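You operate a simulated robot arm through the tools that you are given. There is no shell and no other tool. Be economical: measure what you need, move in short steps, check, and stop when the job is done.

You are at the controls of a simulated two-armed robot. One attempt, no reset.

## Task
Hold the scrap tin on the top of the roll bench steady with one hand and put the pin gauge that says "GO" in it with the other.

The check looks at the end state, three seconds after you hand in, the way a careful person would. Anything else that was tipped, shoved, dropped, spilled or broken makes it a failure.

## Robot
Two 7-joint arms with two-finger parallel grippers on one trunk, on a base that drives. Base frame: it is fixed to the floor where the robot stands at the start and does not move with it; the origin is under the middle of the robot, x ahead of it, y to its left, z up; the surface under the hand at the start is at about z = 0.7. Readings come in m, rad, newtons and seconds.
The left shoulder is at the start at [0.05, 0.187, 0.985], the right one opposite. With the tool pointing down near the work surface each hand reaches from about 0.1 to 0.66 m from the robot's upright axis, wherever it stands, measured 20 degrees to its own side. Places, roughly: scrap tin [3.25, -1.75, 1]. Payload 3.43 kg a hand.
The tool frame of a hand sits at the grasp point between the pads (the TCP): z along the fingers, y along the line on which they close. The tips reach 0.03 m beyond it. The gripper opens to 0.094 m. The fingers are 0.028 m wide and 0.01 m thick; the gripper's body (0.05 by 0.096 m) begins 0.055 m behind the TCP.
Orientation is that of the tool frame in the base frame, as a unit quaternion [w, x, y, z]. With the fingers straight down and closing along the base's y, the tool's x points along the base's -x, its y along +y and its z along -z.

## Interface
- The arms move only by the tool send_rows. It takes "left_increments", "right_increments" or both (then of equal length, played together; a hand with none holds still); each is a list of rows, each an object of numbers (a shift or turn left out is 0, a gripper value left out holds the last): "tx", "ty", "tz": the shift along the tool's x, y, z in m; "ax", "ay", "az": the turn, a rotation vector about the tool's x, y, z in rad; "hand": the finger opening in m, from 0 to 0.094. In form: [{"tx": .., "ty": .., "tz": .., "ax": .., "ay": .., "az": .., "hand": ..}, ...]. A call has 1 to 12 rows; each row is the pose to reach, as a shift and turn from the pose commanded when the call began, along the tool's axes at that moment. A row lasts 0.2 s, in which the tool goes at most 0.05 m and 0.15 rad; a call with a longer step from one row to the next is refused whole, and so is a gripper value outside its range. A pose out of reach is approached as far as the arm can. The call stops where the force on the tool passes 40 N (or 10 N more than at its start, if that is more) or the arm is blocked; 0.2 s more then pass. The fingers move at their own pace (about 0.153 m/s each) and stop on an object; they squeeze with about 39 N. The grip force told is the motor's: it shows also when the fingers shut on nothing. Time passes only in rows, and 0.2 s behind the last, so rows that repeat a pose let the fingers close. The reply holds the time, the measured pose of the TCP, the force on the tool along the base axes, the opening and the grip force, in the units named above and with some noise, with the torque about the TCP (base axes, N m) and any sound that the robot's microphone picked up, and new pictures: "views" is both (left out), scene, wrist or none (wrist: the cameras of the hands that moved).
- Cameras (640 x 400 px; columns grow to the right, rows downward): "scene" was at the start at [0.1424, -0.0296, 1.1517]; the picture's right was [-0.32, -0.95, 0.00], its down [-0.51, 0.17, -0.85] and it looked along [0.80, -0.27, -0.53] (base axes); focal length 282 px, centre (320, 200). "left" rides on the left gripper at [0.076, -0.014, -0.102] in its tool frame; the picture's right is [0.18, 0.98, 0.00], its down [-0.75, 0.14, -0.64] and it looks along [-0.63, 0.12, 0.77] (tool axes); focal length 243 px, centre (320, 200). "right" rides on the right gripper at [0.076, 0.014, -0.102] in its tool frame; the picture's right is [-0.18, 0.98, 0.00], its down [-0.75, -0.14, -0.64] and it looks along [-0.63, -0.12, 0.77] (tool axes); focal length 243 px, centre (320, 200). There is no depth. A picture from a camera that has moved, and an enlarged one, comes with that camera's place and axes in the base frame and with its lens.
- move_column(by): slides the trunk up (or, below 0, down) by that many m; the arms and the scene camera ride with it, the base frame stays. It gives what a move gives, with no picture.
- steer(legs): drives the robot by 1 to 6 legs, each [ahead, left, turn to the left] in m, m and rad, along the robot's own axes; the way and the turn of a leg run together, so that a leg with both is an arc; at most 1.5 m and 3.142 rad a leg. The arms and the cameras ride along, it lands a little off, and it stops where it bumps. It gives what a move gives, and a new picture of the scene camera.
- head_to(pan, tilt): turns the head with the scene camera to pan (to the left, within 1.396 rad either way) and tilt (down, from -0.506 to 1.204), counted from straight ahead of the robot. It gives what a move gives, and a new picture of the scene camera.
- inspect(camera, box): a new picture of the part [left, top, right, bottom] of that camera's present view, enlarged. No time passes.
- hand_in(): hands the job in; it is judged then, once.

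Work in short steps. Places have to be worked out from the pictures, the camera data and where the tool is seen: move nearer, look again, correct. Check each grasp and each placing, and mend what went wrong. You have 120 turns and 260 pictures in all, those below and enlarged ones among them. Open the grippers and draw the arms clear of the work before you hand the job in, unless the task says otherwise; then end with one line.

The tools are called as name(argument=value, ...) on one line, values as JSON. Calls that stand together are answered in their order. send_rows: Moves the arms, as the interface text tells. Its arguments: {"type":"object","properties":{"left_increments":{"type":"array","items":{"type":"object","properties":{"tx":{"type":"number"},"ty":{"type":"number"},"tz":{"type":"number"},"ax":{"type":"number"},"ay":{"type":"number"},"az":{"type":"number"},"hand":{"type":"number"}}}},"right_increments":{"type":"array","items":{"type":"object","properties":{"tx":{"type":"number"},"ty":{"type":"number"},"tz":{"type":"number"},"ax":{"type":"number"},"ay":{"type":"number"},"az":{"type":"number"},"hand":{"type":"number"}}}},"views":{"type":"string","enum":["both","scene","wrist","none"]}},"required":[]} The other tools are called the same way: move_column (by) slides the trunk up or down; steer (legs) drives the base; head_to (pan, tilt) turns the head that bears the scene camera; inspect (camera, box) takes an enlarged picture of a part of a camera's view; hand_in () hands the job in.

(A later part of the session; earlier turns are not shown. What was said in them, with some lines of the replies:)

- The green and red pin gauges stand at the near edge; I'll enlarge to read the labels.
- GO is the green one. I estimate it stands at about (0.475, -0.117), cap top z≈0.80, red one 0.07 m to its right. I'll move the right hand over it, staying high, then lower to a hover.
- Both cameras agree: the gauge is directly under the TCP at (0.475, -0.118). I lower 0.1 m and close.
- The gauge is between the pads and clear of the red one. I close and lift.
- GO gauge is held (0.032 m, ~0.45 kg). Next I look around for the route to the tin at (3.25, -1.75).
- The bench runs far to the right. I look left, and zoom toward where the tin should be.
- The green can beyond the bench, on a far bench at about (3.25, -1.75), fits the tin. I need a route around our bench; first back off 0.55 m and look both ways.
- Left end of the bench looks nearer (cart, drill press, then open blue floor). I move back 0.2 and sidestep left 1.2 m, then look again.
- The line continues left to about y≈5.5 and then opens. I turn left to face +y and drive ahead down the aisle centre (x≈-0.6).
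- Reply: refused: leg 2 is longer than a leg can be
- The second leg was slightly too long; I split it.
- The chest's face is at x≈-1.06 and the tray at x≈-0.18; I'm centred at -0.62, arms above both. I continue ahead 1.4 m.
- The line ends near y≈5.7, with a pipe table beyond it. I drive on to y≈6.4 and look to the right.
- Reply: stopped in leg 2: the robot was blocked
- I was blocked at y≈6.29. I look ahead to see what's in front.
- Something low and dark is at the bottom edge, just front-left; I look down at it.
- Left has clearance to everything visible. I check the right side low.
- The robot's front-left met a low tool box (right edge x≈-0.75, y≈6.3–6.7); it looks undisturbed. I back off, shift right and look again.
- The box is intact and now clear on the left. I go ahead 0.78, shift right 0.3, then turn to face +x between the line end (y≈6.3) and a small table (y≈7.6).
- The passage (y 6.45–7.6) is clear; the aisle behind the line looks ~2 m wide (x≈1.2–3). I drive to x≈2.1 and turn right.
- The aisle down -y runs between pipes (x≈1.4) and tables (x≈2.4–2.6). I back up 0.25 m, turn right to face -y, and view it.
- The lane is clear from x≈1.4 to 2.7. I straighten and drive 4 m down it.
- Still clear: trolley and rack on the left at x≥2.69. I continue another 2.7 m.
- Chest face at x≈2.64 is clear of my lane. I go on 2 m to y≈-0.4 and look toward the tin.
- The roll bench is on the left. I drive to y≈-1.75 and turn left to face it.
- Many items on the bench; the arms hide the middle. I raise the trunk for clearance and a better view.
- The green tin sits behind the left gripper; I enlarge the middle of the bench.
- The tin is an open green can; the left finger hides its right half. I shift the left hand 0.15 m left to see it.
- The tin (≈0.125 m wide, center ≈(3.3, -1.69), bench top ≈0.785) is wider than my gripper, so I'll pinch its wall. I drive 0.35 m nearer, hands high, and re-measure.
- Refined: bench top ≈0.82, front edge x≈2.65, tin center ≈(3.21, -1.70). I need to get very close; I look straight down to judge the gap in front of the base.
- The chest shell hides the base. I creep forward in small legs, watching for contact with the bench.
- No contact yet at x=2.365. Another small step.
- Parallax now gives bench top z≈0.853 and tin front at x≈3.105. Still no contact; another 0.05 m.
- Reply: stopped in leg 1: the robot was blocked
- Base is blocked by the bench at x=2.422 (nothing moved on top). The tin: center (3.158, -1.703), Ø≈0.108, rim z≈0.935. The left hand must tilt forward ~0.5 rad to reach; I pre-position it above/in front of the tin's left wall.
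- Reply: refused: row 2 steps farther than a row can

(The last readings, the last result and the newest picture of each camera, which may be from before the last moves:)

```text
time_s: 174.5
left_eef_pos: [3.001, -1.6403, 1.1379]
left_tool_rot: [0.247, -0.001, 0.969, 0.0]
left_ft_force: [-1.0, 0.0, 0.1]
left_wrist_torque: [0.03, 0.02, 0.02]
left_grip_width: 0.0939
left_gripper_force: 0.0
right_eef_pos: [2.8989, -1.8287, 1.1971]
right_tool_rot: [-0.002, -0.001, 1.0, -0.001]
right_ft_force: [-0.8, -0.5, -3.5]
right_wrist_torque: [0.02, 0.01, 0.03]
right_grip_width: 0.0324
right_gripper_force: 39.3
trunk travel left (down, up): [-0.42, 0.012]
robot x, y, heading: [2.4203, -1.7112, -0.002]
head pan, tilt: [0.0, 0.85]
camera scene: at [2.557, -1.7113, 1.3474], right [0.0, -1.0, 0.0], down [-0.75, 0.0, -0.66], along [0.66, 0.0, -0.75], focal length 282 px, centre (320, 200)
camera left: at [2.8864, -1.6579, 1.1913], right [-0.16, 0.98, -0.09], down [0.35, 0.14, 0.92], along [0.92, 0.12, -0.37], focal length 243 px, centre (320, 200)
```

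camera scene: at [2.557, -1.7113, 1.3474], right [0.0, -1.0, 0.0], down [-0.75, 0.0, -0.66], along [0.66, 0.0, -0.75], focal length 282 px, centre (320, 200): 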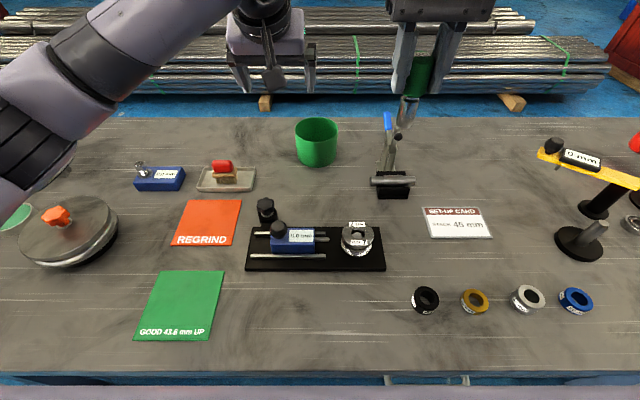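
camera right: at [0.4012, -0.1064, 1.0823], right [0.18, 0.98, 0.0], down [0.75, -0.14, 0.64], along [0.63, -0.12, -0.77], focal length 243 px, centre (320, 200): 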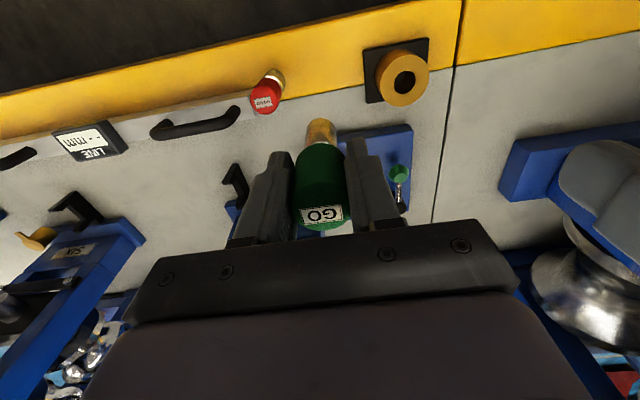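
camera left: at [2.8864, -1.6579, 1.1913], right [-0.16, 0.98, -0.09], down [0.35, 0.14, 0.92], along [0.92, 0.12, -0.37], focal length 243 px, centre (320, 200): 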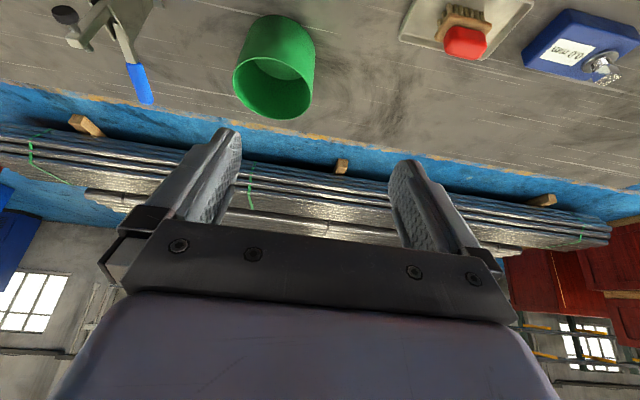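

Left cam confirms the tin location. I move the left hand to hover over the left wall at z≈1.03, testing reach, with the gripper narrowed to 0.05.

send_rows(left_increments=[{"tx": -0.0215, "ty": -0.002, "tz": 0.0425, "hand": 0.05}, {"tx": -0.043, "ty": -0.005, "tz": 0.085}, {"tx": -0.0645, "ty": -0.008, "tz": 0.1275}, {"tx": -0.086, "ty": -0.01, "tz": 0.17}, {"tx": -0.086, "ty": -0.01, "tz": 0.17}])

inspect(camera="scene", box=[240, 80, 400, 180])

```text
time_s: 175.7
left_eef_pos: [3.1191, -1.6441, 1.0348]
left_tool_rot: [0.248, 0.0, 0.969, 0.001]
left_ft_force: [-0.5, -0.8, 0.5]
left_wrist_torque: [0.02, -0.02, 0.01]
left_grip_width: 0.0499
left_gripper_force: 0.0
left hand out of reach, approached as far as the arm can: row 4, 5
right_eef_pos: [2.8958, -1.8307, 1.1977]
right_tool_rot: [-0.002, 0.0, 1.0, 0.0]
right_ft_force: [-1.0, -0.4, -3.3]
right_wrist_torque: [0.01, 0.02, 0.01]
right_grip_width: 0.0324
right_gripper_force: 38.9
trunk travel left (down, up): [-0.42, 0.012]
robot x, y, heading: [2.4229, -1.7119, 0.001]
head pan, tilt: [0.0, 0.85]
camera scene: at [2.5563, -1.7126, 1.3475], right [0.0, -1.0, 0.0], down [-0.75, 0.0, -0.66], along [0.66, 0.0, -0.75], focal length 282 px, centre (320, 200)
camera left: at [3.004, -1.6598, 1.0891], right [-0.16, 0.98, -0.09], down [0.35, 0.14, 0.93], along [0.92, 0.12, -0.37], focal length 243 px, centre (320, 200)
```

scene: 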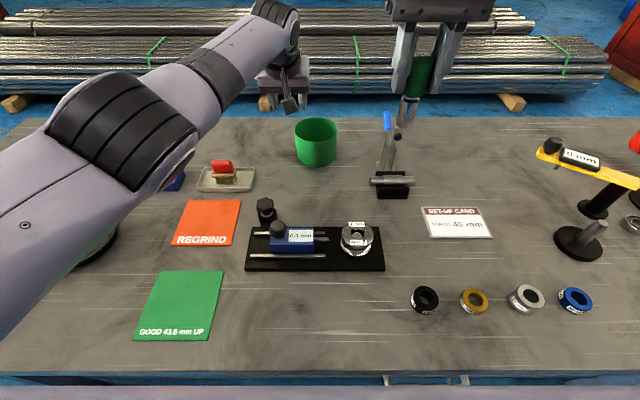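
left: 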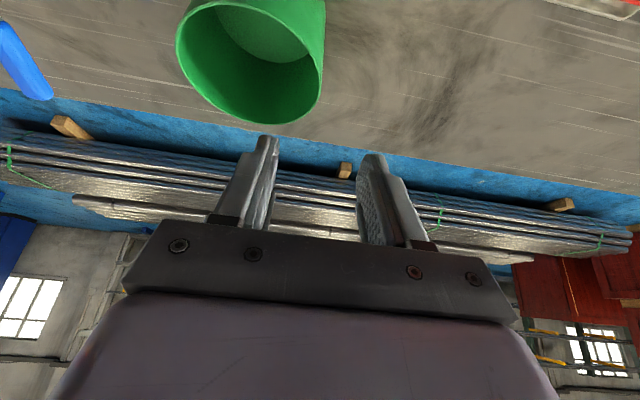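

```text
4.00 times, centred on (320, 130) of scene
camera zoom: at [2.5563, -1.7126, 1.3475], right [0.0, -1.0, 0.0], down [-0.75, 0.0, -0.66], along [0.66, 0.0, -0.75], focal length 1128 px, centre (320, 480)
```

zoom: 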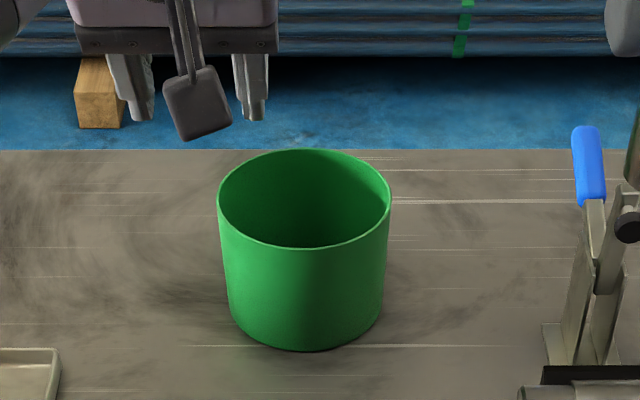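

Reach ran out at x=3.12 with 0.5 rad tilt. I tilt 0.38 rad further forward in place to gain reach and see where the TCP ends.

send_rows(left_increments=[{"ay": -0.13}, {"ay": -0.26}, {"ay": -0.38}, {"ay": -0.38}])

```text
time_s: 176.7
left_eef_pos: [3.1207, -1.6426, 1.0355]
left_tool_rot: [0.426, -0.001, 0.905, 0.001]
left_ft_force: [-0.5, 0.1, -0.1]
left_wrist_torque: [-0.02, 0.0, -0.01]
left_grip_width: 0.05
left_gripper_force: 0.1
right_eef_pos: [2.8981, -1.8287, 1.1971]
right_tool_rot: [-0.002, -0.001, 1.0, -0.001]
right_ft_force: [0.5, -0.3, -3.7]
right_wrist_torque: [0.0, 0.0, 0.01]
right_grip_width: 0.0324
right_gripper_force: 39.1
trunk travel left (down, up): [-0.42, 0.012]
robot x, y, heading: [2.4217, -1.708, -0.001]
head pan, tilt: [0.0, 0.85]
camera scene: at [2.5572, -1.7115, 1.3474], right [0.0, -1.0, 0.0], down [-0.75, 0.0, -0.66], along [0.66, 0.0, -0.75], focal length 282 px, centre (320, 200)
camera left: at [2.9945, -1.6586, 1.0419], right [-0.12, 0.98, -0.14], down [-0.01, 0.14, 0.99], along [0.99, 0.12, 0.0], focal length 243 px, centre (320, 200)
```

scene: 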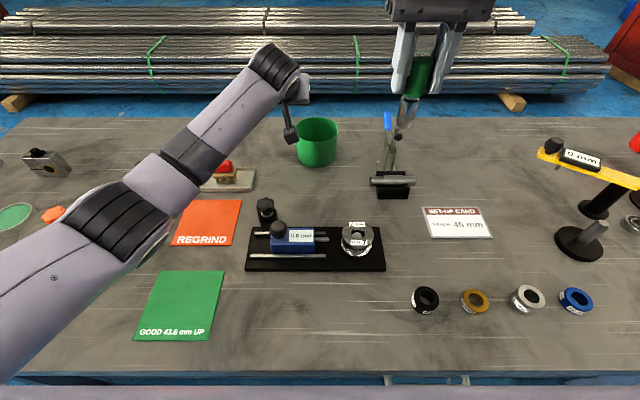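
left: 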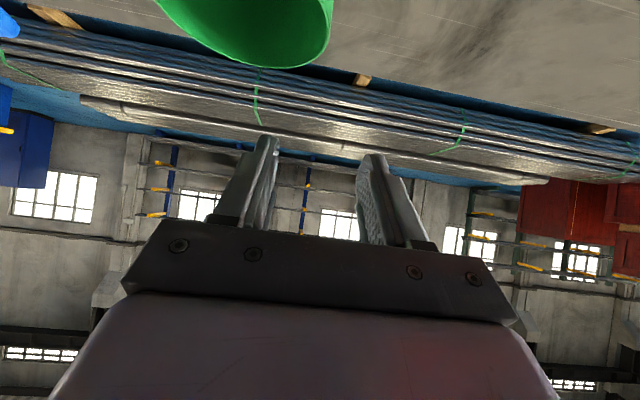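

Reach held at this tilt. I move to (3.15, -1.650, 0.985), just above the rim.

send_rows(left_increments=[{"tx": 0.01, "ty": -0.004, "tz": 0.028}, {"tx": 0.0195, "ty": -0.0075, "tz": 0.055}, {"tx": 0.0195, "ty": -0.0075, "tz": 0.055}])

inspect(camera="scene", box=[240, 80, 400, 180])

```text
time_s: 177.5
left_eef_pos: [3.1505, -1.6496, 0.9859]
left_tool_rot: [0.425, 0.0, 0.905, 0.0]
left_ft_force: [0.0, -1.0, 0.0]
left_wrist_torque: [0.03, -0.03, -0.01]
left_grip_width: 0.05
left_gripper_force: 0.2
right_eef_pos: [2.8975, -1.8297, 1.1974]
right_tool_rot: [-0.002, -0.001, 1.0, 0.0]
right_ft_force: [-0.1, 0.2, -3.1]
right_wrist_torque: [0.0, 0.0, -0.01]
right_grip_width: 0.0326
right_gripper_force: 39.1
trunk travel left (down, up): [-0.42, 0.012]
robot x, y, heading: [2.423, -1.7075, -0.005]
head pan, tilt: [0.0, 0.85]
camera scene: at [2.5571, -1.7113, 1.3474], right [0.0, -1.0, 0.0], down [-0.75, 0.0, -0.66], along [0.66, 0.0, -0.75], focal length 282 px, centre (320, 200)
camera left: at [3.0246, -1.6654, 0.9919], right [-0.12, 0.98, -0.14], down [-0.01, 0.14, 0.99], along [0.99, 0.12, 0.0], focal length 243 px, centre (320, 200)
```

scene: 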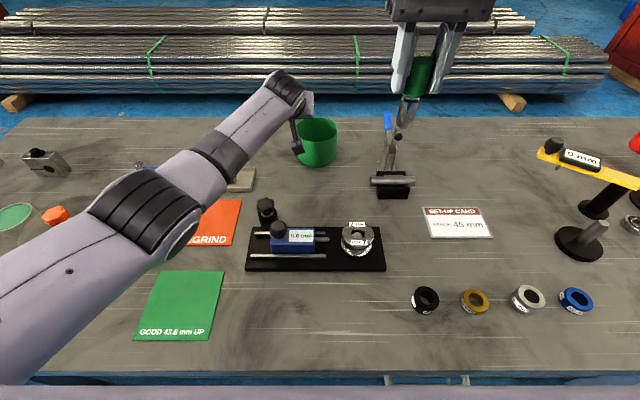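
left: 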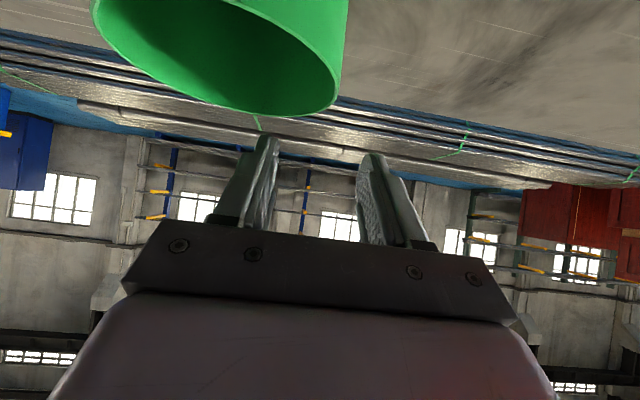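

```text
4.00 times, centred on (320, 130) of scene
camera zoom: at [2.5571, -1.7113, 1.3474], right [0.0, -1.0, 0.0], down [-0.75, 0.0, -0.66], along [0.66, 0.0, -0.75], focal length 1128 px, centre (320, 480)
```

zoom: 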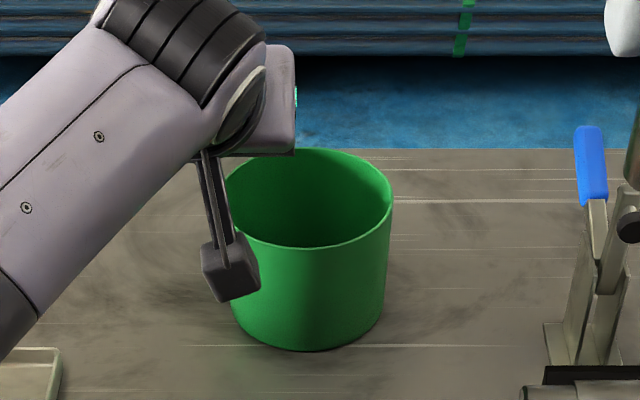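

Alignment matches the projected left wall. I lower ~0.05 m so the fingers straddle the wall, watching for force.

send_rows(left_increments=[{"tx": 0.018, "tz": 0.018}, {"tx": 0.0355, "tz": 0.036}, {"tx": 0.0355, "tz": 0.036}], views="wrist")

inspect(camera="scene", box=[240, 80, 400, 180])

```text
time_s: 178.3
left_eef_pos: [3.1529, -1.6501, 0.9375]
left_tool_rot: [0.426, -0.001, 0.905, 0.001]
left_ft_force: [-0.5, 0.0, -0.8]
left_wrist_torque: [-0.02, -0.03, 0.02]
left_grip_width: 0.0501
left_gripper_force: 0.1
left hand out of reach, approached as far as the arm can: row 2, 3
right_eef_pos: [2.8967, -1.8295, 1.1981]
right_tool_rot: [-0.002, -0.001, 1.0, -0.001]
right_ft_force: [-0.1, -0.1, -2.9]
right_wrist_torque: [-0.02, 0.01, 0.0]
right_grip_width: 0.0324
right_gripper_force: 38.8
trunk travel left (down, up): [-0.42, 0.012]
robot x, y, heading: [2.4218, -1.7056, -0.001]
head pan, tilt: [0.0, 0.85]
camera left: at [3.0256, -1.6641, 0.9441], right [-0.12, 0.98, -0.14], down [-0.01, 0.14, 0.99], along [0.99, 0.12, 0.0], focal length 243 px, centre (320, 200)
```

left: 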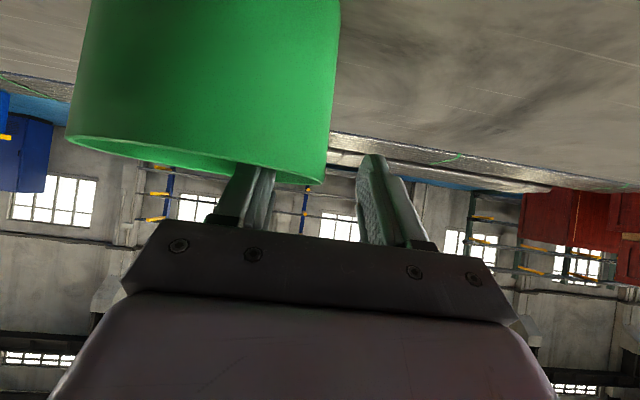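

```text
4.00 times, centred on (320, 130) of scene
camera zoom: at [2.5571, -1.7117, 1.3474], right [0.0, -1.0, 0.0], down [-0.75, 0.0, -0.66], along [0.66, 0.0, -0.75], focal length 1128 px, centre (320, 480)
```

zoom: 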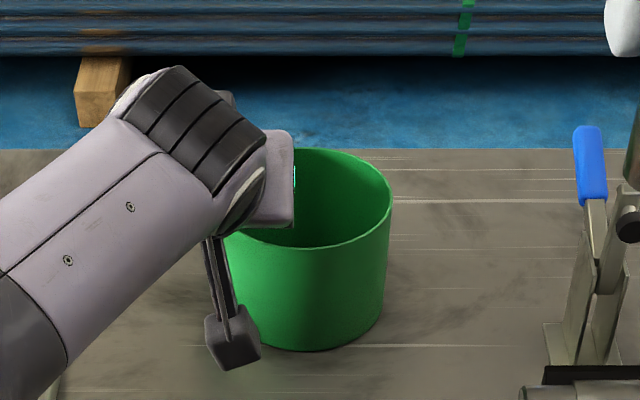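

Fingers straddle the wall at the rim; the wall sits ~4 mm to +y of my center. I correct by 4 mm and close in stages.

send_rows(left_increments=[{"ty": 0.004}, {"ty": 0.004, "hand": 0.025}, {"ty": 0.004, "hand": 0.015}, {"ty": 0.004, "hand": 0.01}], views="wrist")

```text
time_s: 179.3
left_eef_pos: [3.1534, -1.6444, 0.936]
left_tool_rot: [0.425, 0.0, 0.905, 0.0]
left_ft_force: [0.4, -0.4, 1.7]
left_wrist_torque: [0.14, -0.03, -0.03]
left_grip_width: 0.0129
left_gripper_force: 38.7
right_eef_pos: [2.8967, -1.8293, 1.1979]
right_tool_rot: [-0.001, -0.001, 1.0, -0.001]
right_ft_force: [-0.3, 0.5, -3.5]
right_wrist_torque: [0.0, 0.01, -0.01]
right_grip_width: 0.0326
right_gripper_force: 38.7
trunk travel left (down, up): [-0.42, 0.012]
robot x, y, heading: [2.4217, -1.7094, -0.001]
head pan, tilt: [0.0, 0.85]
camera left: at [3.026, -1.6601, 0.9441], right [-0.12, 0.98, -0.14], down [-0.01, 0.14, 0.99], along [0.99, 0.12, 0.0], focal length 243 px, centre (320, 200)
```

left: 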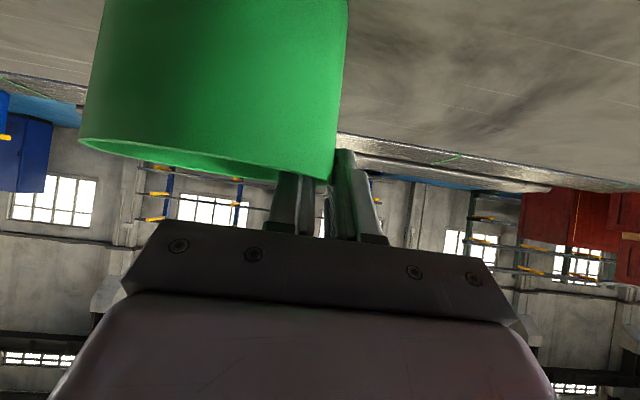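

The wall is gripped (0.013 m, 39 N). I check whether the tin shifted or tipped.

inspect(camera="scene", box=[240, 80, 400, 180])

```text
4.00 times, centred on (320, 130) of scene
camera zoom: at [2.557, -1.7116, 1.3474], right [0.0, -1.0, 0.0], down [-0.75, 0.0, -0.66], along [0.66, 0.0, -0.75], focal length 1128 px, centre (320, 480)
```

zoom: 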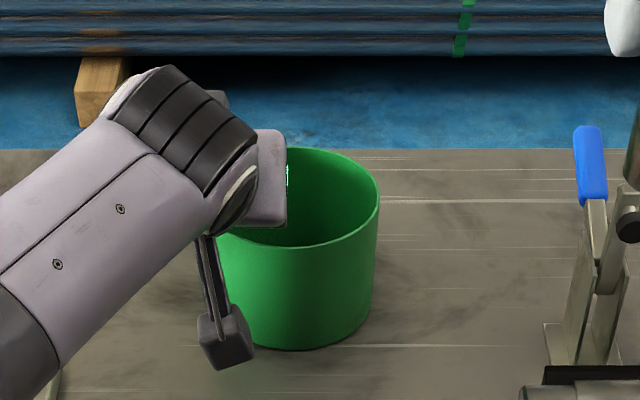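

The tin moved ~7 mm to +y but stands upright and is held; its center is now ≈(3.158, -1.695). Now the right hand: I bring the gauge to a pre-pose tilted forward-left (0.8 rad) so the palms don't collide, above the tin's front-right.

send_rows(right_increments=[{"tx": -0.0267, "ty": 0.0076, "tz": 0.023, "ax": -0.081, "ay": -0.081}, {"tx": -0.0534, "ty": 0.0151, "tz": 0.046, "ax": -0.162, "ay": -0.162}, {"tx": -0.0801, "ty": 0.0227, "tz": 0.069, "ax": -0.243, "ay": -0.243}, {"tx": -0.1069, "ty": 0.0303, "tz": 0.092, "ax": -0.323, "ay": -0.323}, {"tx": -0.1336, "ty": 0.0379, "tz": 0.115, "ax": -0.404, "ay": -0.404}, {"tx": -0.1603, "ty": 0.0454, "tz": 0.138, "ax": -0.485, "ay": -0.485}, {"tx": -0.187, "ty": 0.053, "tz": 0.161, "ax": -0.566, "ay": -0.566}, {"tx": -0.187, "ty": 0.053, "tz": 0.161, "ax": -0.566, "ay": -0.566}])

inspect(camera="scene", box=[240, 70, 400, 170])

```text
time_s: 181.1
left_eef_pos: [3.153, -1.6439, 0.9385]
left_tool_rot: [0.426, -0.001, 0.905, 0.001]
left_ft_force: [1.2, 0.4, 2.5]
left_wrist_torque: [0.12, 0.13, -0.02]
left_grip_width: 0.0124
left_gripper_force: 39.0
right_eef_pos: [3.0862, -1.7765, 1.0361]
right_tool_rot: [0.274, 0.0, 0.922, 0.274]
right_ft_force: [-0.3, -0.5, -4.2]
right_wrist_torque: [-0.06, 0.09, -0.02]
right_grip_width: 0.0327
right_gripper_force: 39.3
trunk travel left (down, up): [-0.42, 0.012]
robot x, y, heading: [2.4228, -1.7091, 0.002]
head pan, tilt: [0.0, 0.85]
camera scene: at [2.5571, -1.7115, 1.3474], right [0.0, -1.0, 0.0], down [-0.75, 0.0, -0.66], along [0.66, 0.0, -0.75], focal length 282 px, centre (320, 200)
camera right: at [2.9666, -1.8056, 1.0765], right [0.01, 0.81, 0.59], down [0.34, -0.56, 0.76], along [0.94, 0.19, -0.28], focal length 243 px, centre (320, 200)
```

scene: 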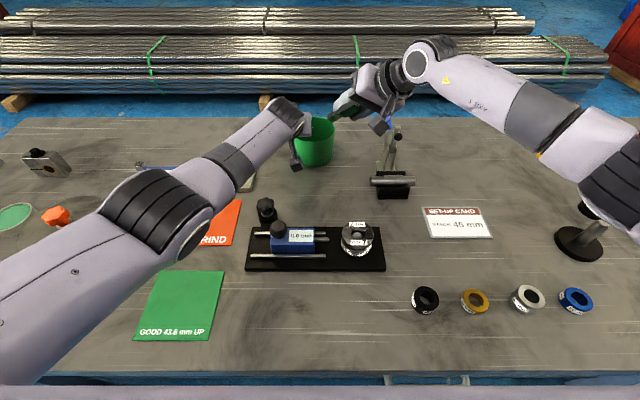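
right: 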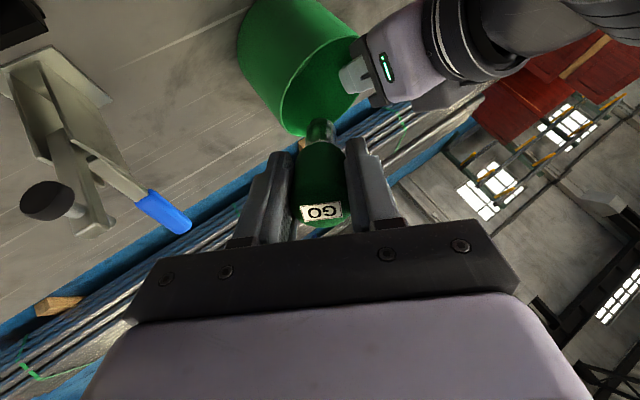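

```text
4.00 times, centred on (320, 120) of scene
camera zoom: at [2.5571, -1.7115, 1.3474], right [0.0, -1.0, 0.0], down [-0.75, 0.0, -0.66], along [0.66, 0.0, -0.75], focal length 1128 px, centre (320, 520)
```

zoom: 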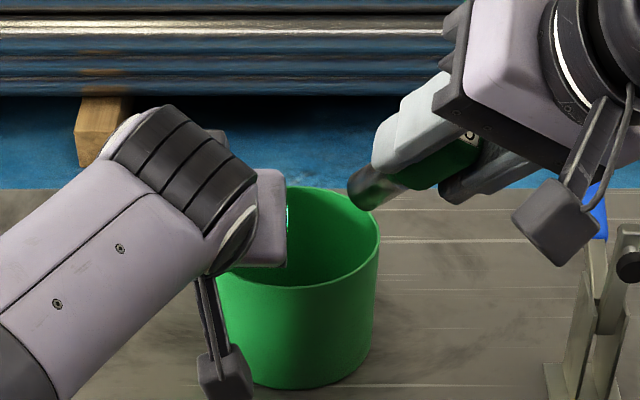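

Pre-pose reached with both hands clear. I advance 0.06 m along the finger direction and look.

send_rows(right_increments=[{"tz": 0.03}, {"tz": 0.06}, {"tz": 0.06}], views="wrist")

inspect(camera="scene", box=[240, 70, 400, 170])

```text
time_s: 181.9
left_eef_pos: [3.1532, -1.6447, 0.9382]
left_tool_rot: [0.426, 0.0, 0.905, 0.0]
left_ft_force: [-0.6, -0.4, 3.8]
left_wrist_torque: [0.12, 0.2, 0.0]
left_grip_width: 0.0127
left_gripper_force: 38.8
right_eef_pos: [3.1144, -1.7462, 0.9941]
right_tool_rot: [0.275, 0.0, 0.922, 0.274]
right_ft_force: [-0.4, -0.3, -2.5]
right_wrist_torque: [-0.05, 0.09, -0.04]
right_grip_width: 0.0325
right_gripper_force: 38.6
trunk travel left (down, up): [-0.42, 0.012]
robot x, y, heading: [2.4217, -1.7095, 0.001]
head pan, tilt: [0.0, 0.85]
camera right: at [2.9959, -1.7756, 1.0342], right [0.01, 0.81, 0.59], down [0.34, -0.56, 0.76], along [0.94, 0.19, -0.28], focal length 243 px, centre (320, 200)
```

right: 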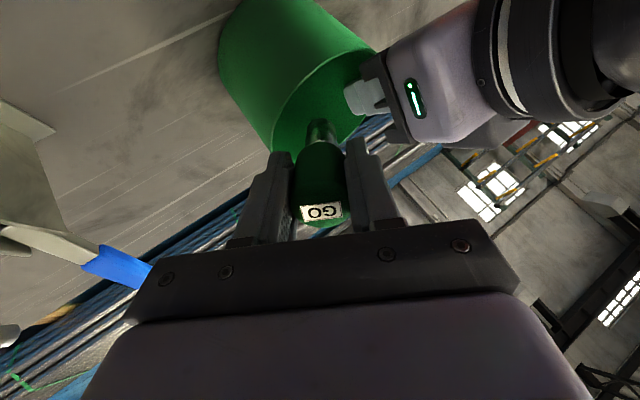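

```text
4.00 times, centred on (320, 120) of scene
camera zoom: at [2.5567, -1.7115, 1.3475], right [0.0, -1.0, 0.0], down [-0.75, 0.0, -0.66], along [0.66, 0.0, -0.75], focal length 1128 px, centre (320, 520)
```

zoom: 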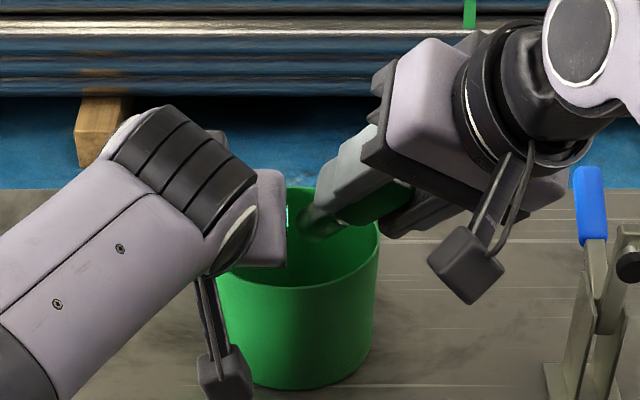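

Gauge tip is at the mouth, palms still separated. I advance another 0.05 m.

send_rows(right_increments=[{"tz": 0.02}, {"tz": 0.038}, {"tz": 0.05}, {"tz": 0.05}], views="wrist")

inspect(camera="scene", box=[240, 70, 400, 170])

```text
time_s: 182.9
left_eef_pos: [3.152, -1.6442, 0.9384]
left_tool_rot: [0.426, -0.001, 0.905, 0.001]
left_ft_force: [-0.8, 1.8, 4.8]
left_wrist_torque: [0.1, 0.2, -0.04]
left_grip_width: 0.0123
left_gripper_force: 39.0
right_eef_pos: [3.1266, -1.7252, 0.9692]
right_tool_rot: [0.273, 0.001, 0.922, 0.275]
right_ft_force: [-0.2, -0.9, -4.0]
right_wrist_torque: [-0.07, 0.1, -0.04]
right_grip_width: 0.0324
right_gripper_force: 39.2
right hand out of reach, approached as far as the arm can: row 2, 3, 4
trunk travel left (down, up): [-0.42, 0.012]
robot x, y, heading: [2.4211, -1.7081, -0.003]
head pan, tilt: [0.0, 0.85]
camera right: at [3.0082, -1.7553, 1.0093], right [0.01, 0.81, 0.59], down [0.34, -0.56, 0.76], along [0.94, 0.19, -0.28], focal length 243 px, centre (320, 200)
```

right: 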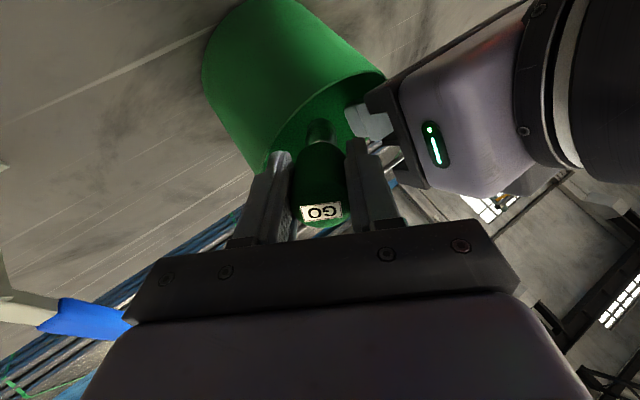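

```text
4.00 times, centred on (320, 120) of scene
camera zoom: at [2.5567, -1.7113, 1.3475], right [0.0, -1.0, 0.0], down [-0.75, 0.0, -0.66], along [0.66, 0.0, -0.75], focal length 1128 px, centre (320, 520)
```

zoom: 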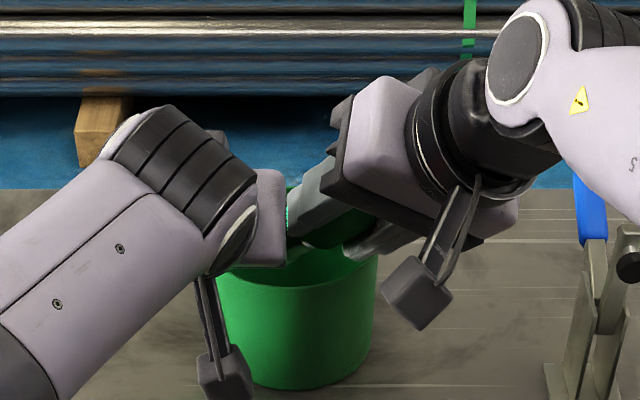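

The gauge tip is ~2–3 cm below the rim at the reach limit, center well inside the mouth. I nudge 5 mm toward +y for finger clearance, then open slightly so it slides in.

send_rows(right_increments=[{"tx": 0.0008, "ty": 0.0042, "tz": 0.0025}, {"tx": 0.0008, "ty": 0.0042, "tz": 0.0025}, {"tx": 0.0008, "ty": 0.0042, "tz": 0.0025, "hand": 0.041}, {"tx": 0.0008, "ty": 0.0042, "tz": 0.0025}, {"tx": 0.0008, "ty": 0.0042, "tz": 0.0025}], views="wrist")

inspect(camera="scene", box=[240, 70, 400, 170])

```text
time_s: 184.1
left_eef_pos: [3.1534, -1.6444, 0.9382]
left_tool_rot: [0.426, -0.001, 0.905, 0.001]
left_ft_force: [0.4, 8.0, 6.1]
left_wrist_torque: [-0.42, 0.09, -0.48]
left_grip_width: 0.0126
left_gripper_force: 39.6
right_eef_pos: [3.1266, -1.7223, 0.9699]
right_tool_rot: [0.274, 0.001, 0.922, 0.274]
right_ft_force: [1.9, -9.4, -2.6]
right_wrist_torque: [0.0, 0.0, 0.11]
right_grip_width: 0.0358
right_gripper_force: 0.0
trunk travel left (down, up): [-0.42, 0.012]
robot x, y, heading: [2.4233, -1.7077, -0.001]
head pan, tilt: [0.0, 0.85]
camera right: at [3.0083, -1.7516, 1.0102], right [0.01, 0.81, 0.59], down [0.34, -0.56, 0.76], along [0.94, 0.19, -0.28], focal length 243 px, centre (320, 200)
```

right: 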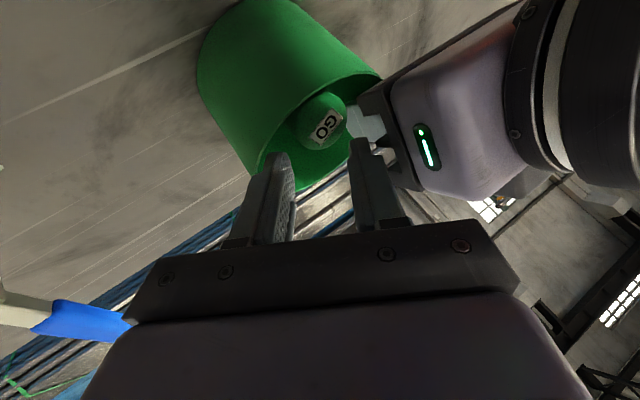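

```text
4.00 times, centred on (320, 120) of scene
camera zoom: at [2.5566, -1.7117, 1.3475], right [0.0, -1.0, 0.0], down [-0.75, 0.0, -0.66], along [0.66, 0.0, -0.75], focal length 1128 px, centre (320, 520)
```

zoom: 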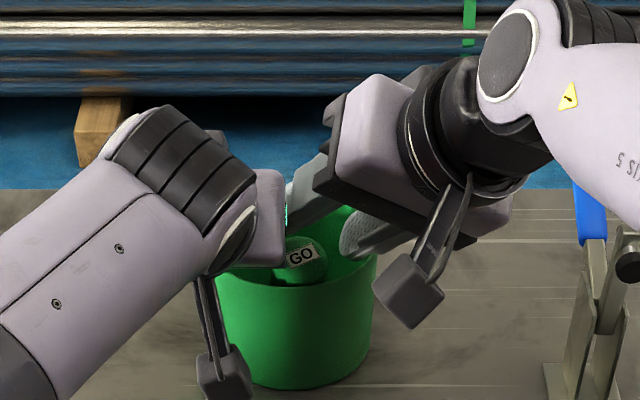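

The gauge is in the tin. The right finger is touching the left fingers lightly (9 N), so I withdraw the right hand straight back along its axis.

send_rows(right_increments=[{"ty": -0.004, "tz": -0.015, "hand": 0.036}, {"ty": -0.004, "tz": -0.05}, {"ty": -0.004, "tz": -0.09}, {"ty": -0.01, "tz": -0.13}, {"ty": -0.02, "tz": -0.17}, {"ty": -0.02, "tz": -0.17}])

inspect(camera="scene", box=[240, 70, 400, 170])

```text
time_s: 185.5
left_eef_pos: [3.1515, -1.6451, 0.9379]
left_tool_rot: [0.426, -0.001, 0.905, 0.001]
left_ft_force: [-2.6, 1.7, 4.0]
left_wrist_torque: [0.02, 0.22, -0.2]
left_grip_width: 0.0126
left_gripper_force: 39.0
right_eef_pos: [3.0417, -1.8227, 1.079]
right_tool_rot: [0.274, -0.001, 0.921, 0.275]
right_ft_force: [-0.2, 0.0, -0.2]
right_wrist_torque: [0.0, -0.01, -0.04]
right_grip_width: 0.0359
right_gripper_force: 0.1
trunk travel left (down, up): [-0.42, 0.012]
robot x, y, heading: [2.4211, -1.7075, -0.001]
head pan, tilt: [0.0, 0.85]
camera scene: at [2.5562, -1.7113, 1.3476], right [0.0, -1.0, 0.0], down [-0.75, 0.0, -0.66], along [0.66, 0.0, -0.75], focal length 282 px, centre (320, 200)
camera right: at [2.924, -1.8528, 1.1185], right [0.01, 0.81, 0.59], down [0.34, -0.56, 0.76], along [0.94, 0.19, -0.28], focal length 243 px, centre (320, 200)
```

scene: 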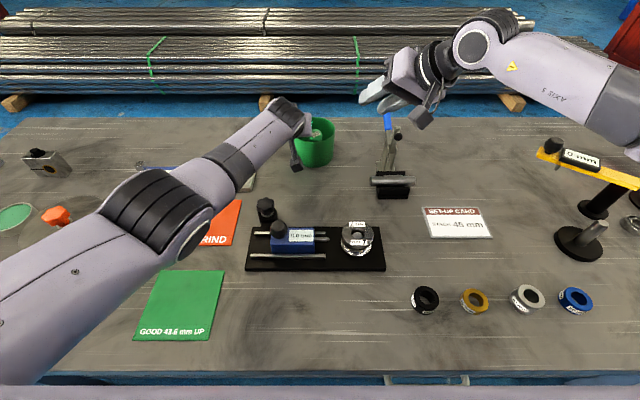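
right: 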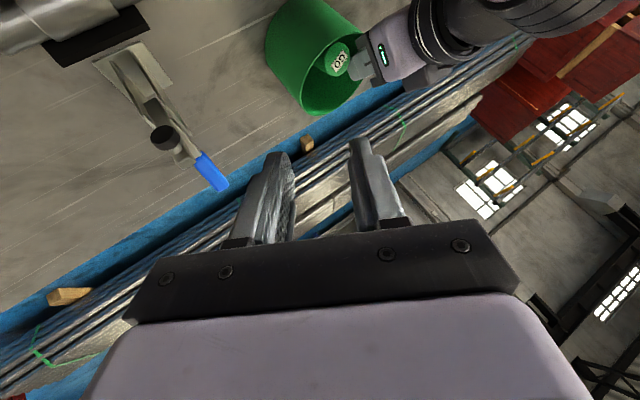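

```text
4.00 times, centred on (320, 120) of scene
camera zoom: at [2.5562, -1.7113, 1.3476], right [0.0, -1.0, 0.0], down [-0.75, 0.0, -0.66], along [0.66, 0.0, -0.75], focal length 1128 px, centre (320, 520)
```

zoom: 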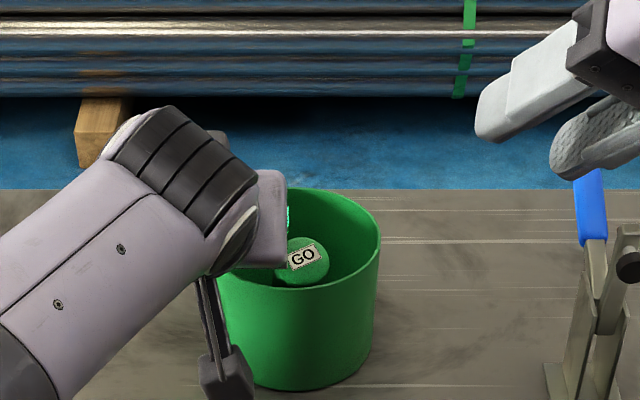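

The gauge rests inside the tin. I open the left fingers modestly and lift the left hand straight up.

send_rows(left_increments=[{"hand": 0.02}, {"hand": 0.03}, {"hand": 0.03}, {"tx": -0.012, "tz": -0.01}, {"tx": -0.031, "tz": -0.0256}, {"tx": -0.062, "tz": -0.051}, {"tx": -0.062, "tz": -0.051}])

inspect(camera="scene", box=[240, 70, 400, 170])

```text
time_s: 187.1
left_eef_pos: [3.1534, -1.6453, 1.0159]
left_tool_rot: [0.425, 0.0, 0.905, 0.0]
left_ft_force: [-0.4, -0.1, 0.5]
left_wrist_torque: [-0.02, -0.01, -0.03]
left_grip_width: 0.0298
left_gripper_force: 0.0
right_eef_pos: [3.0419, -1.8232, 1.077]
right_tool_rot: [0.274, 0.0, 0.922, 0.274]
right_ft_force: [-0.6, 0.2, 0.8]
right_wrist_torque: [0.03, 0.0, -0.03]
right_grip_width: 0.0359
right_gripper_force: 0.0
trunk travel left (down, up): [-0.42, 0.012]
robot x, y, heading: [2.4222, -1.7105, -0.003]
head pan, tilt: [0.0, 0.85]
camera scene: at [2.557, -1.7114, 1.3474], right [0.0, -1.0, 0.0], down [-0.75, 0.0, -0.66], along [0.66, 0.0, -0.75], focal length 282 px, centre (320, 200)
camera left: at [3.0269, -1.661, 1.0236], right [-0.12, 0.98, -0.14], down [-0.01, 0.14, 0.99], along [0.99, 0.12, 0.0], focal length 243 px, centre (320, 200)
```

scene: 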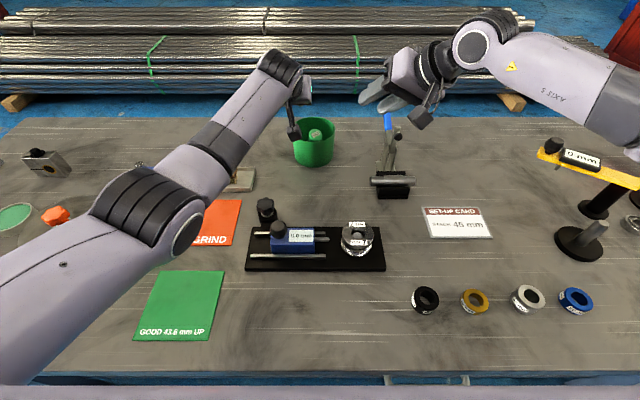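
left: 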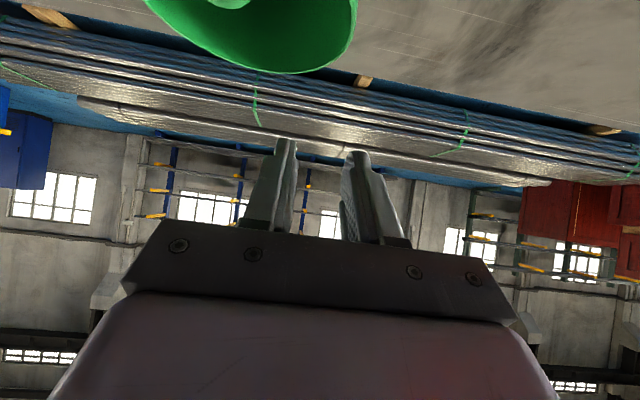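

```text
4.00 times, centred on (320, 120) of scene
camera zoom: at [2.557, -1.7114, 1.3474], right [0.0, -1.0, 0.0], down [-0.75, 0.0, -0.66], along [0.66, 0.0, -0.75], focal length 1128 px, centre (320, 520)
```

zoom: 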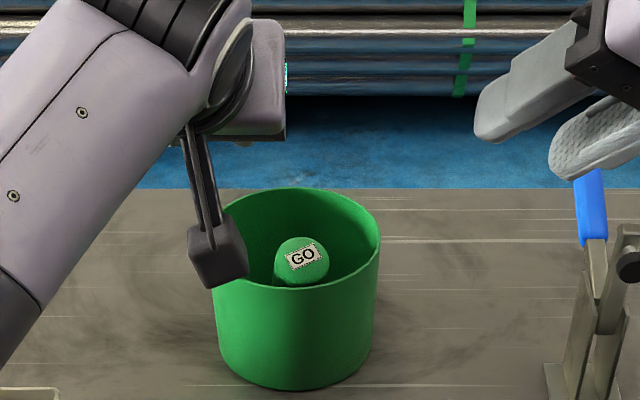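

Tin upright, gauge inside and standing free. I withdraw both arms up and back with the grippers open.

send_rows(left_increments=[{"tx": -0.03, "tz": -0.025}, {"tx": -0.04, "tz": -0.06}, {"tx": -0.02, "tz": -0.1}, {"tx": 0.0, "tz": -0.14}, {"tx": 0.025, "tz": -0.18, "hand": 0.09}, {"tx": 0.05, "tz": -0.218}, {"tx": 0.05, "tz": -0.218}], right_increments=[{"tx": 0.0, "tz": -0.03}, {"tx": 0.015, "ty": 0.004, "tz": -0.06}, {"tx": 0.03, "ty": 0.008, "tz": -0.09}, {"tx": 0.045, "ty": 0.012, "tz": -0.115}, {"tx": 0.06, "ty": 0.016, "tz": -0.14, "hand": 0.09}, {"tx": 0.079, "ty": 0.02, "tz": -0.157}, {"tx": 0.079, "ty": 0.02, "tz": -0.157}])

inspect(camera="scene", box=[200, 60, 440, 210])

```text
time_s: 188.7
left_eef_pos: [2.957, -1.6429, 1.1178]
left_tool_rot: [0.426, -0.003, 0.905, 0.004]
left_ft_force: [0.0, -0.1, 0.5]
left_wrist_torque: [0.06, -0.01, -0.01]
left_grip_width: 0.09
left_gripper_force: 0.2
right_eef_pos: [2.8952, -1.8756, 1.1565]
right_tool_rot: [0.273, -0.001, 0.922, 0.275]
right_ft_force: [-0.5, -0.3, 0.1]
right_wrist_torque: [0.03, 0.02, 0.01]
right_grip_width: 0.0902
right_gripper_force: 0.0
trunk travel left (down, up): [-0.42, 0.012]
robot x, y, heading: [2.4218, -1.712, -0.004]
head pan, tilt: [0.0, 0.85]
camera scene: at [2.5571, -1.7115, 1.3474], right [0.0, -1.0, 0.0], down [-0.75, 0.0, -0.66], along [0.66, 0.0, -0.75], focal length 282 px, centre (320, 200)
camera right: at [2.7765, -1.9042, 1.1973], right [0.01, 0.81, 0.59], down [0.34, -0.56, 0.76], along [0.94, 0.19, -0.28], focal length 243 px, centre (320, 200)
camera left: at [2.8304, -1.6595, 1.1231], right [-0.13, 0.98, -0.14], down [-0.02, 0.14, 0.99], along [0.99, 0.13, 0.0], focal length 243 px, centre (320, 200)
```

scene: 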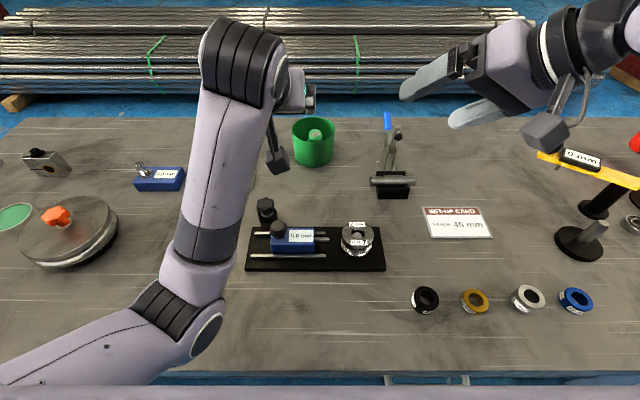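
right: 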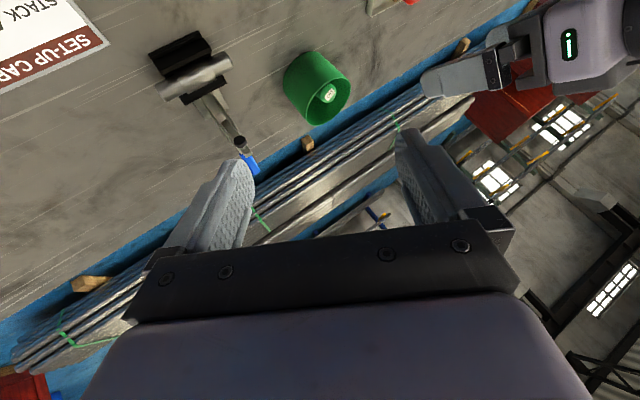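
left: 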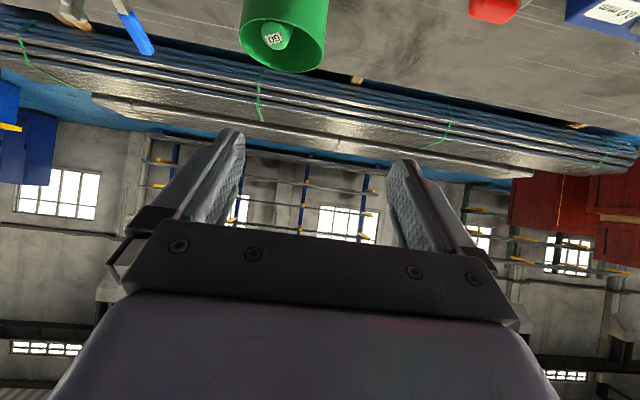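

```text
2.67 times, centred on (320, 135) of scene
camera zoom: at [2.5571, -1.7115, 1.3474], right [0.0, -1.0, 0.0], down [-0.75, 0.0, -0.66], along [0.66, 0.0, -0.75], focal length 752 px, centre (320, 373)
```

zoom: 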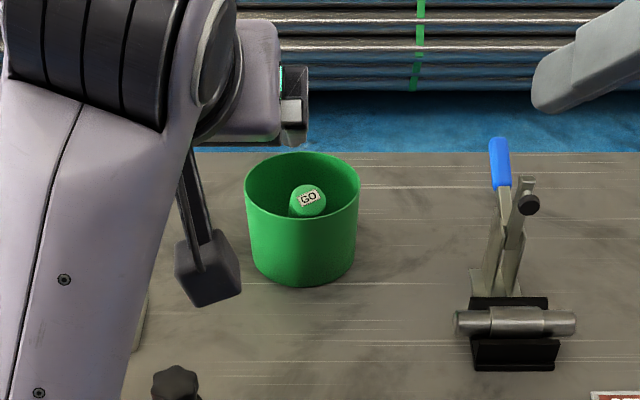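

Gauge is in the upright tin, everything else in place. I back the base off the bench to draw the arms fully clear.

steer(legs=[[-0.4, 0, 0]])

inspect(camera="scene", box=[0, 0, 640, 400])

```text
time_s: 191.2
left_eef_pos: [2.5569, -1.6431, 1.1141]
left_tool_rot: [0.425, -0.001, 0.905, 0.003]
left_ft_force: [0.2, 0.0, -0.1]
left_wrist_torque: [0.0, 0.01, 0.02]
left_grip_width: 0.0901
left_gripper_force: 0.1
right_eef_pos: [2.4936, -1.8743, 1.1572]
right_tool_rot: [0.273, 0.0, 0.922, 0.275]
right_ft_force: [1.6, 0.0, 0.2]
right_wrist_torque: [-0.02, -0.03, -0.02]
right_grip_width: 0.0898
right_gripper_force: 0.1
trunk travel left (down, up): [-0.42, 0.012]
robot x, y, heading: [2.0211, -1.7111, -0.001]
head pan, tilt: [0.0, 0.85]
camera scene: at [2.1563, -1.7109, 1.3475], right [0.0, -1.0, 0.0], down [-0.75, 0.0, -0.66], along [0.66, 0.0, -0.75], focal length 282 px, centre (320, 200)
```

scene: 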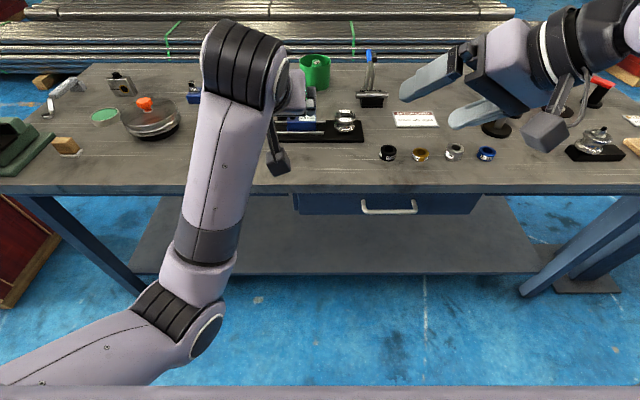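

```text
1.00 times, centred on (320, 200) of scene (not enlarged: the box is as wide or as high as the picture)
camera zoom: at [2.1563, -1.7109, 1.3475], right [0.0, -1.0, 0.0], down [-0.75, 0.0, -0.66], along [0.66, 0.0, -0.75], focal length 282 px, centre (320, 200)
```

zoom: 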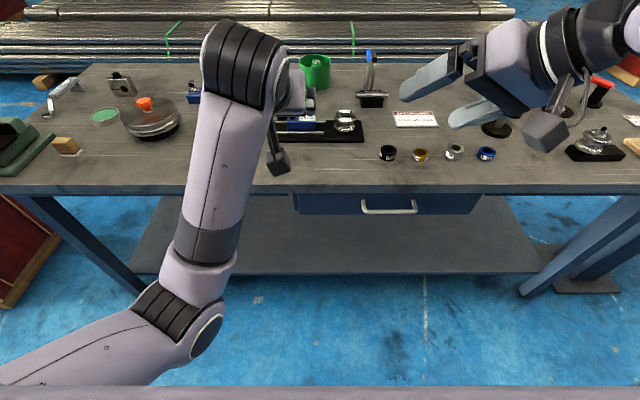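

The arms are clear, the tin is upright with the GO gauge inside, and nothing else on the bench is disturbed. I hand in.

hand_in()

```text
The job is handed in.
```

The GO pin gauge is in the scrap tin. The left hand held the tin while the right hand put the gauge in, and the tin is still upright on the roll bench. Two small contacts along the way: closing on the tin slid it about 7 mm, and the base bumped a tool box on the floor, which looked undisturbed afterwards.
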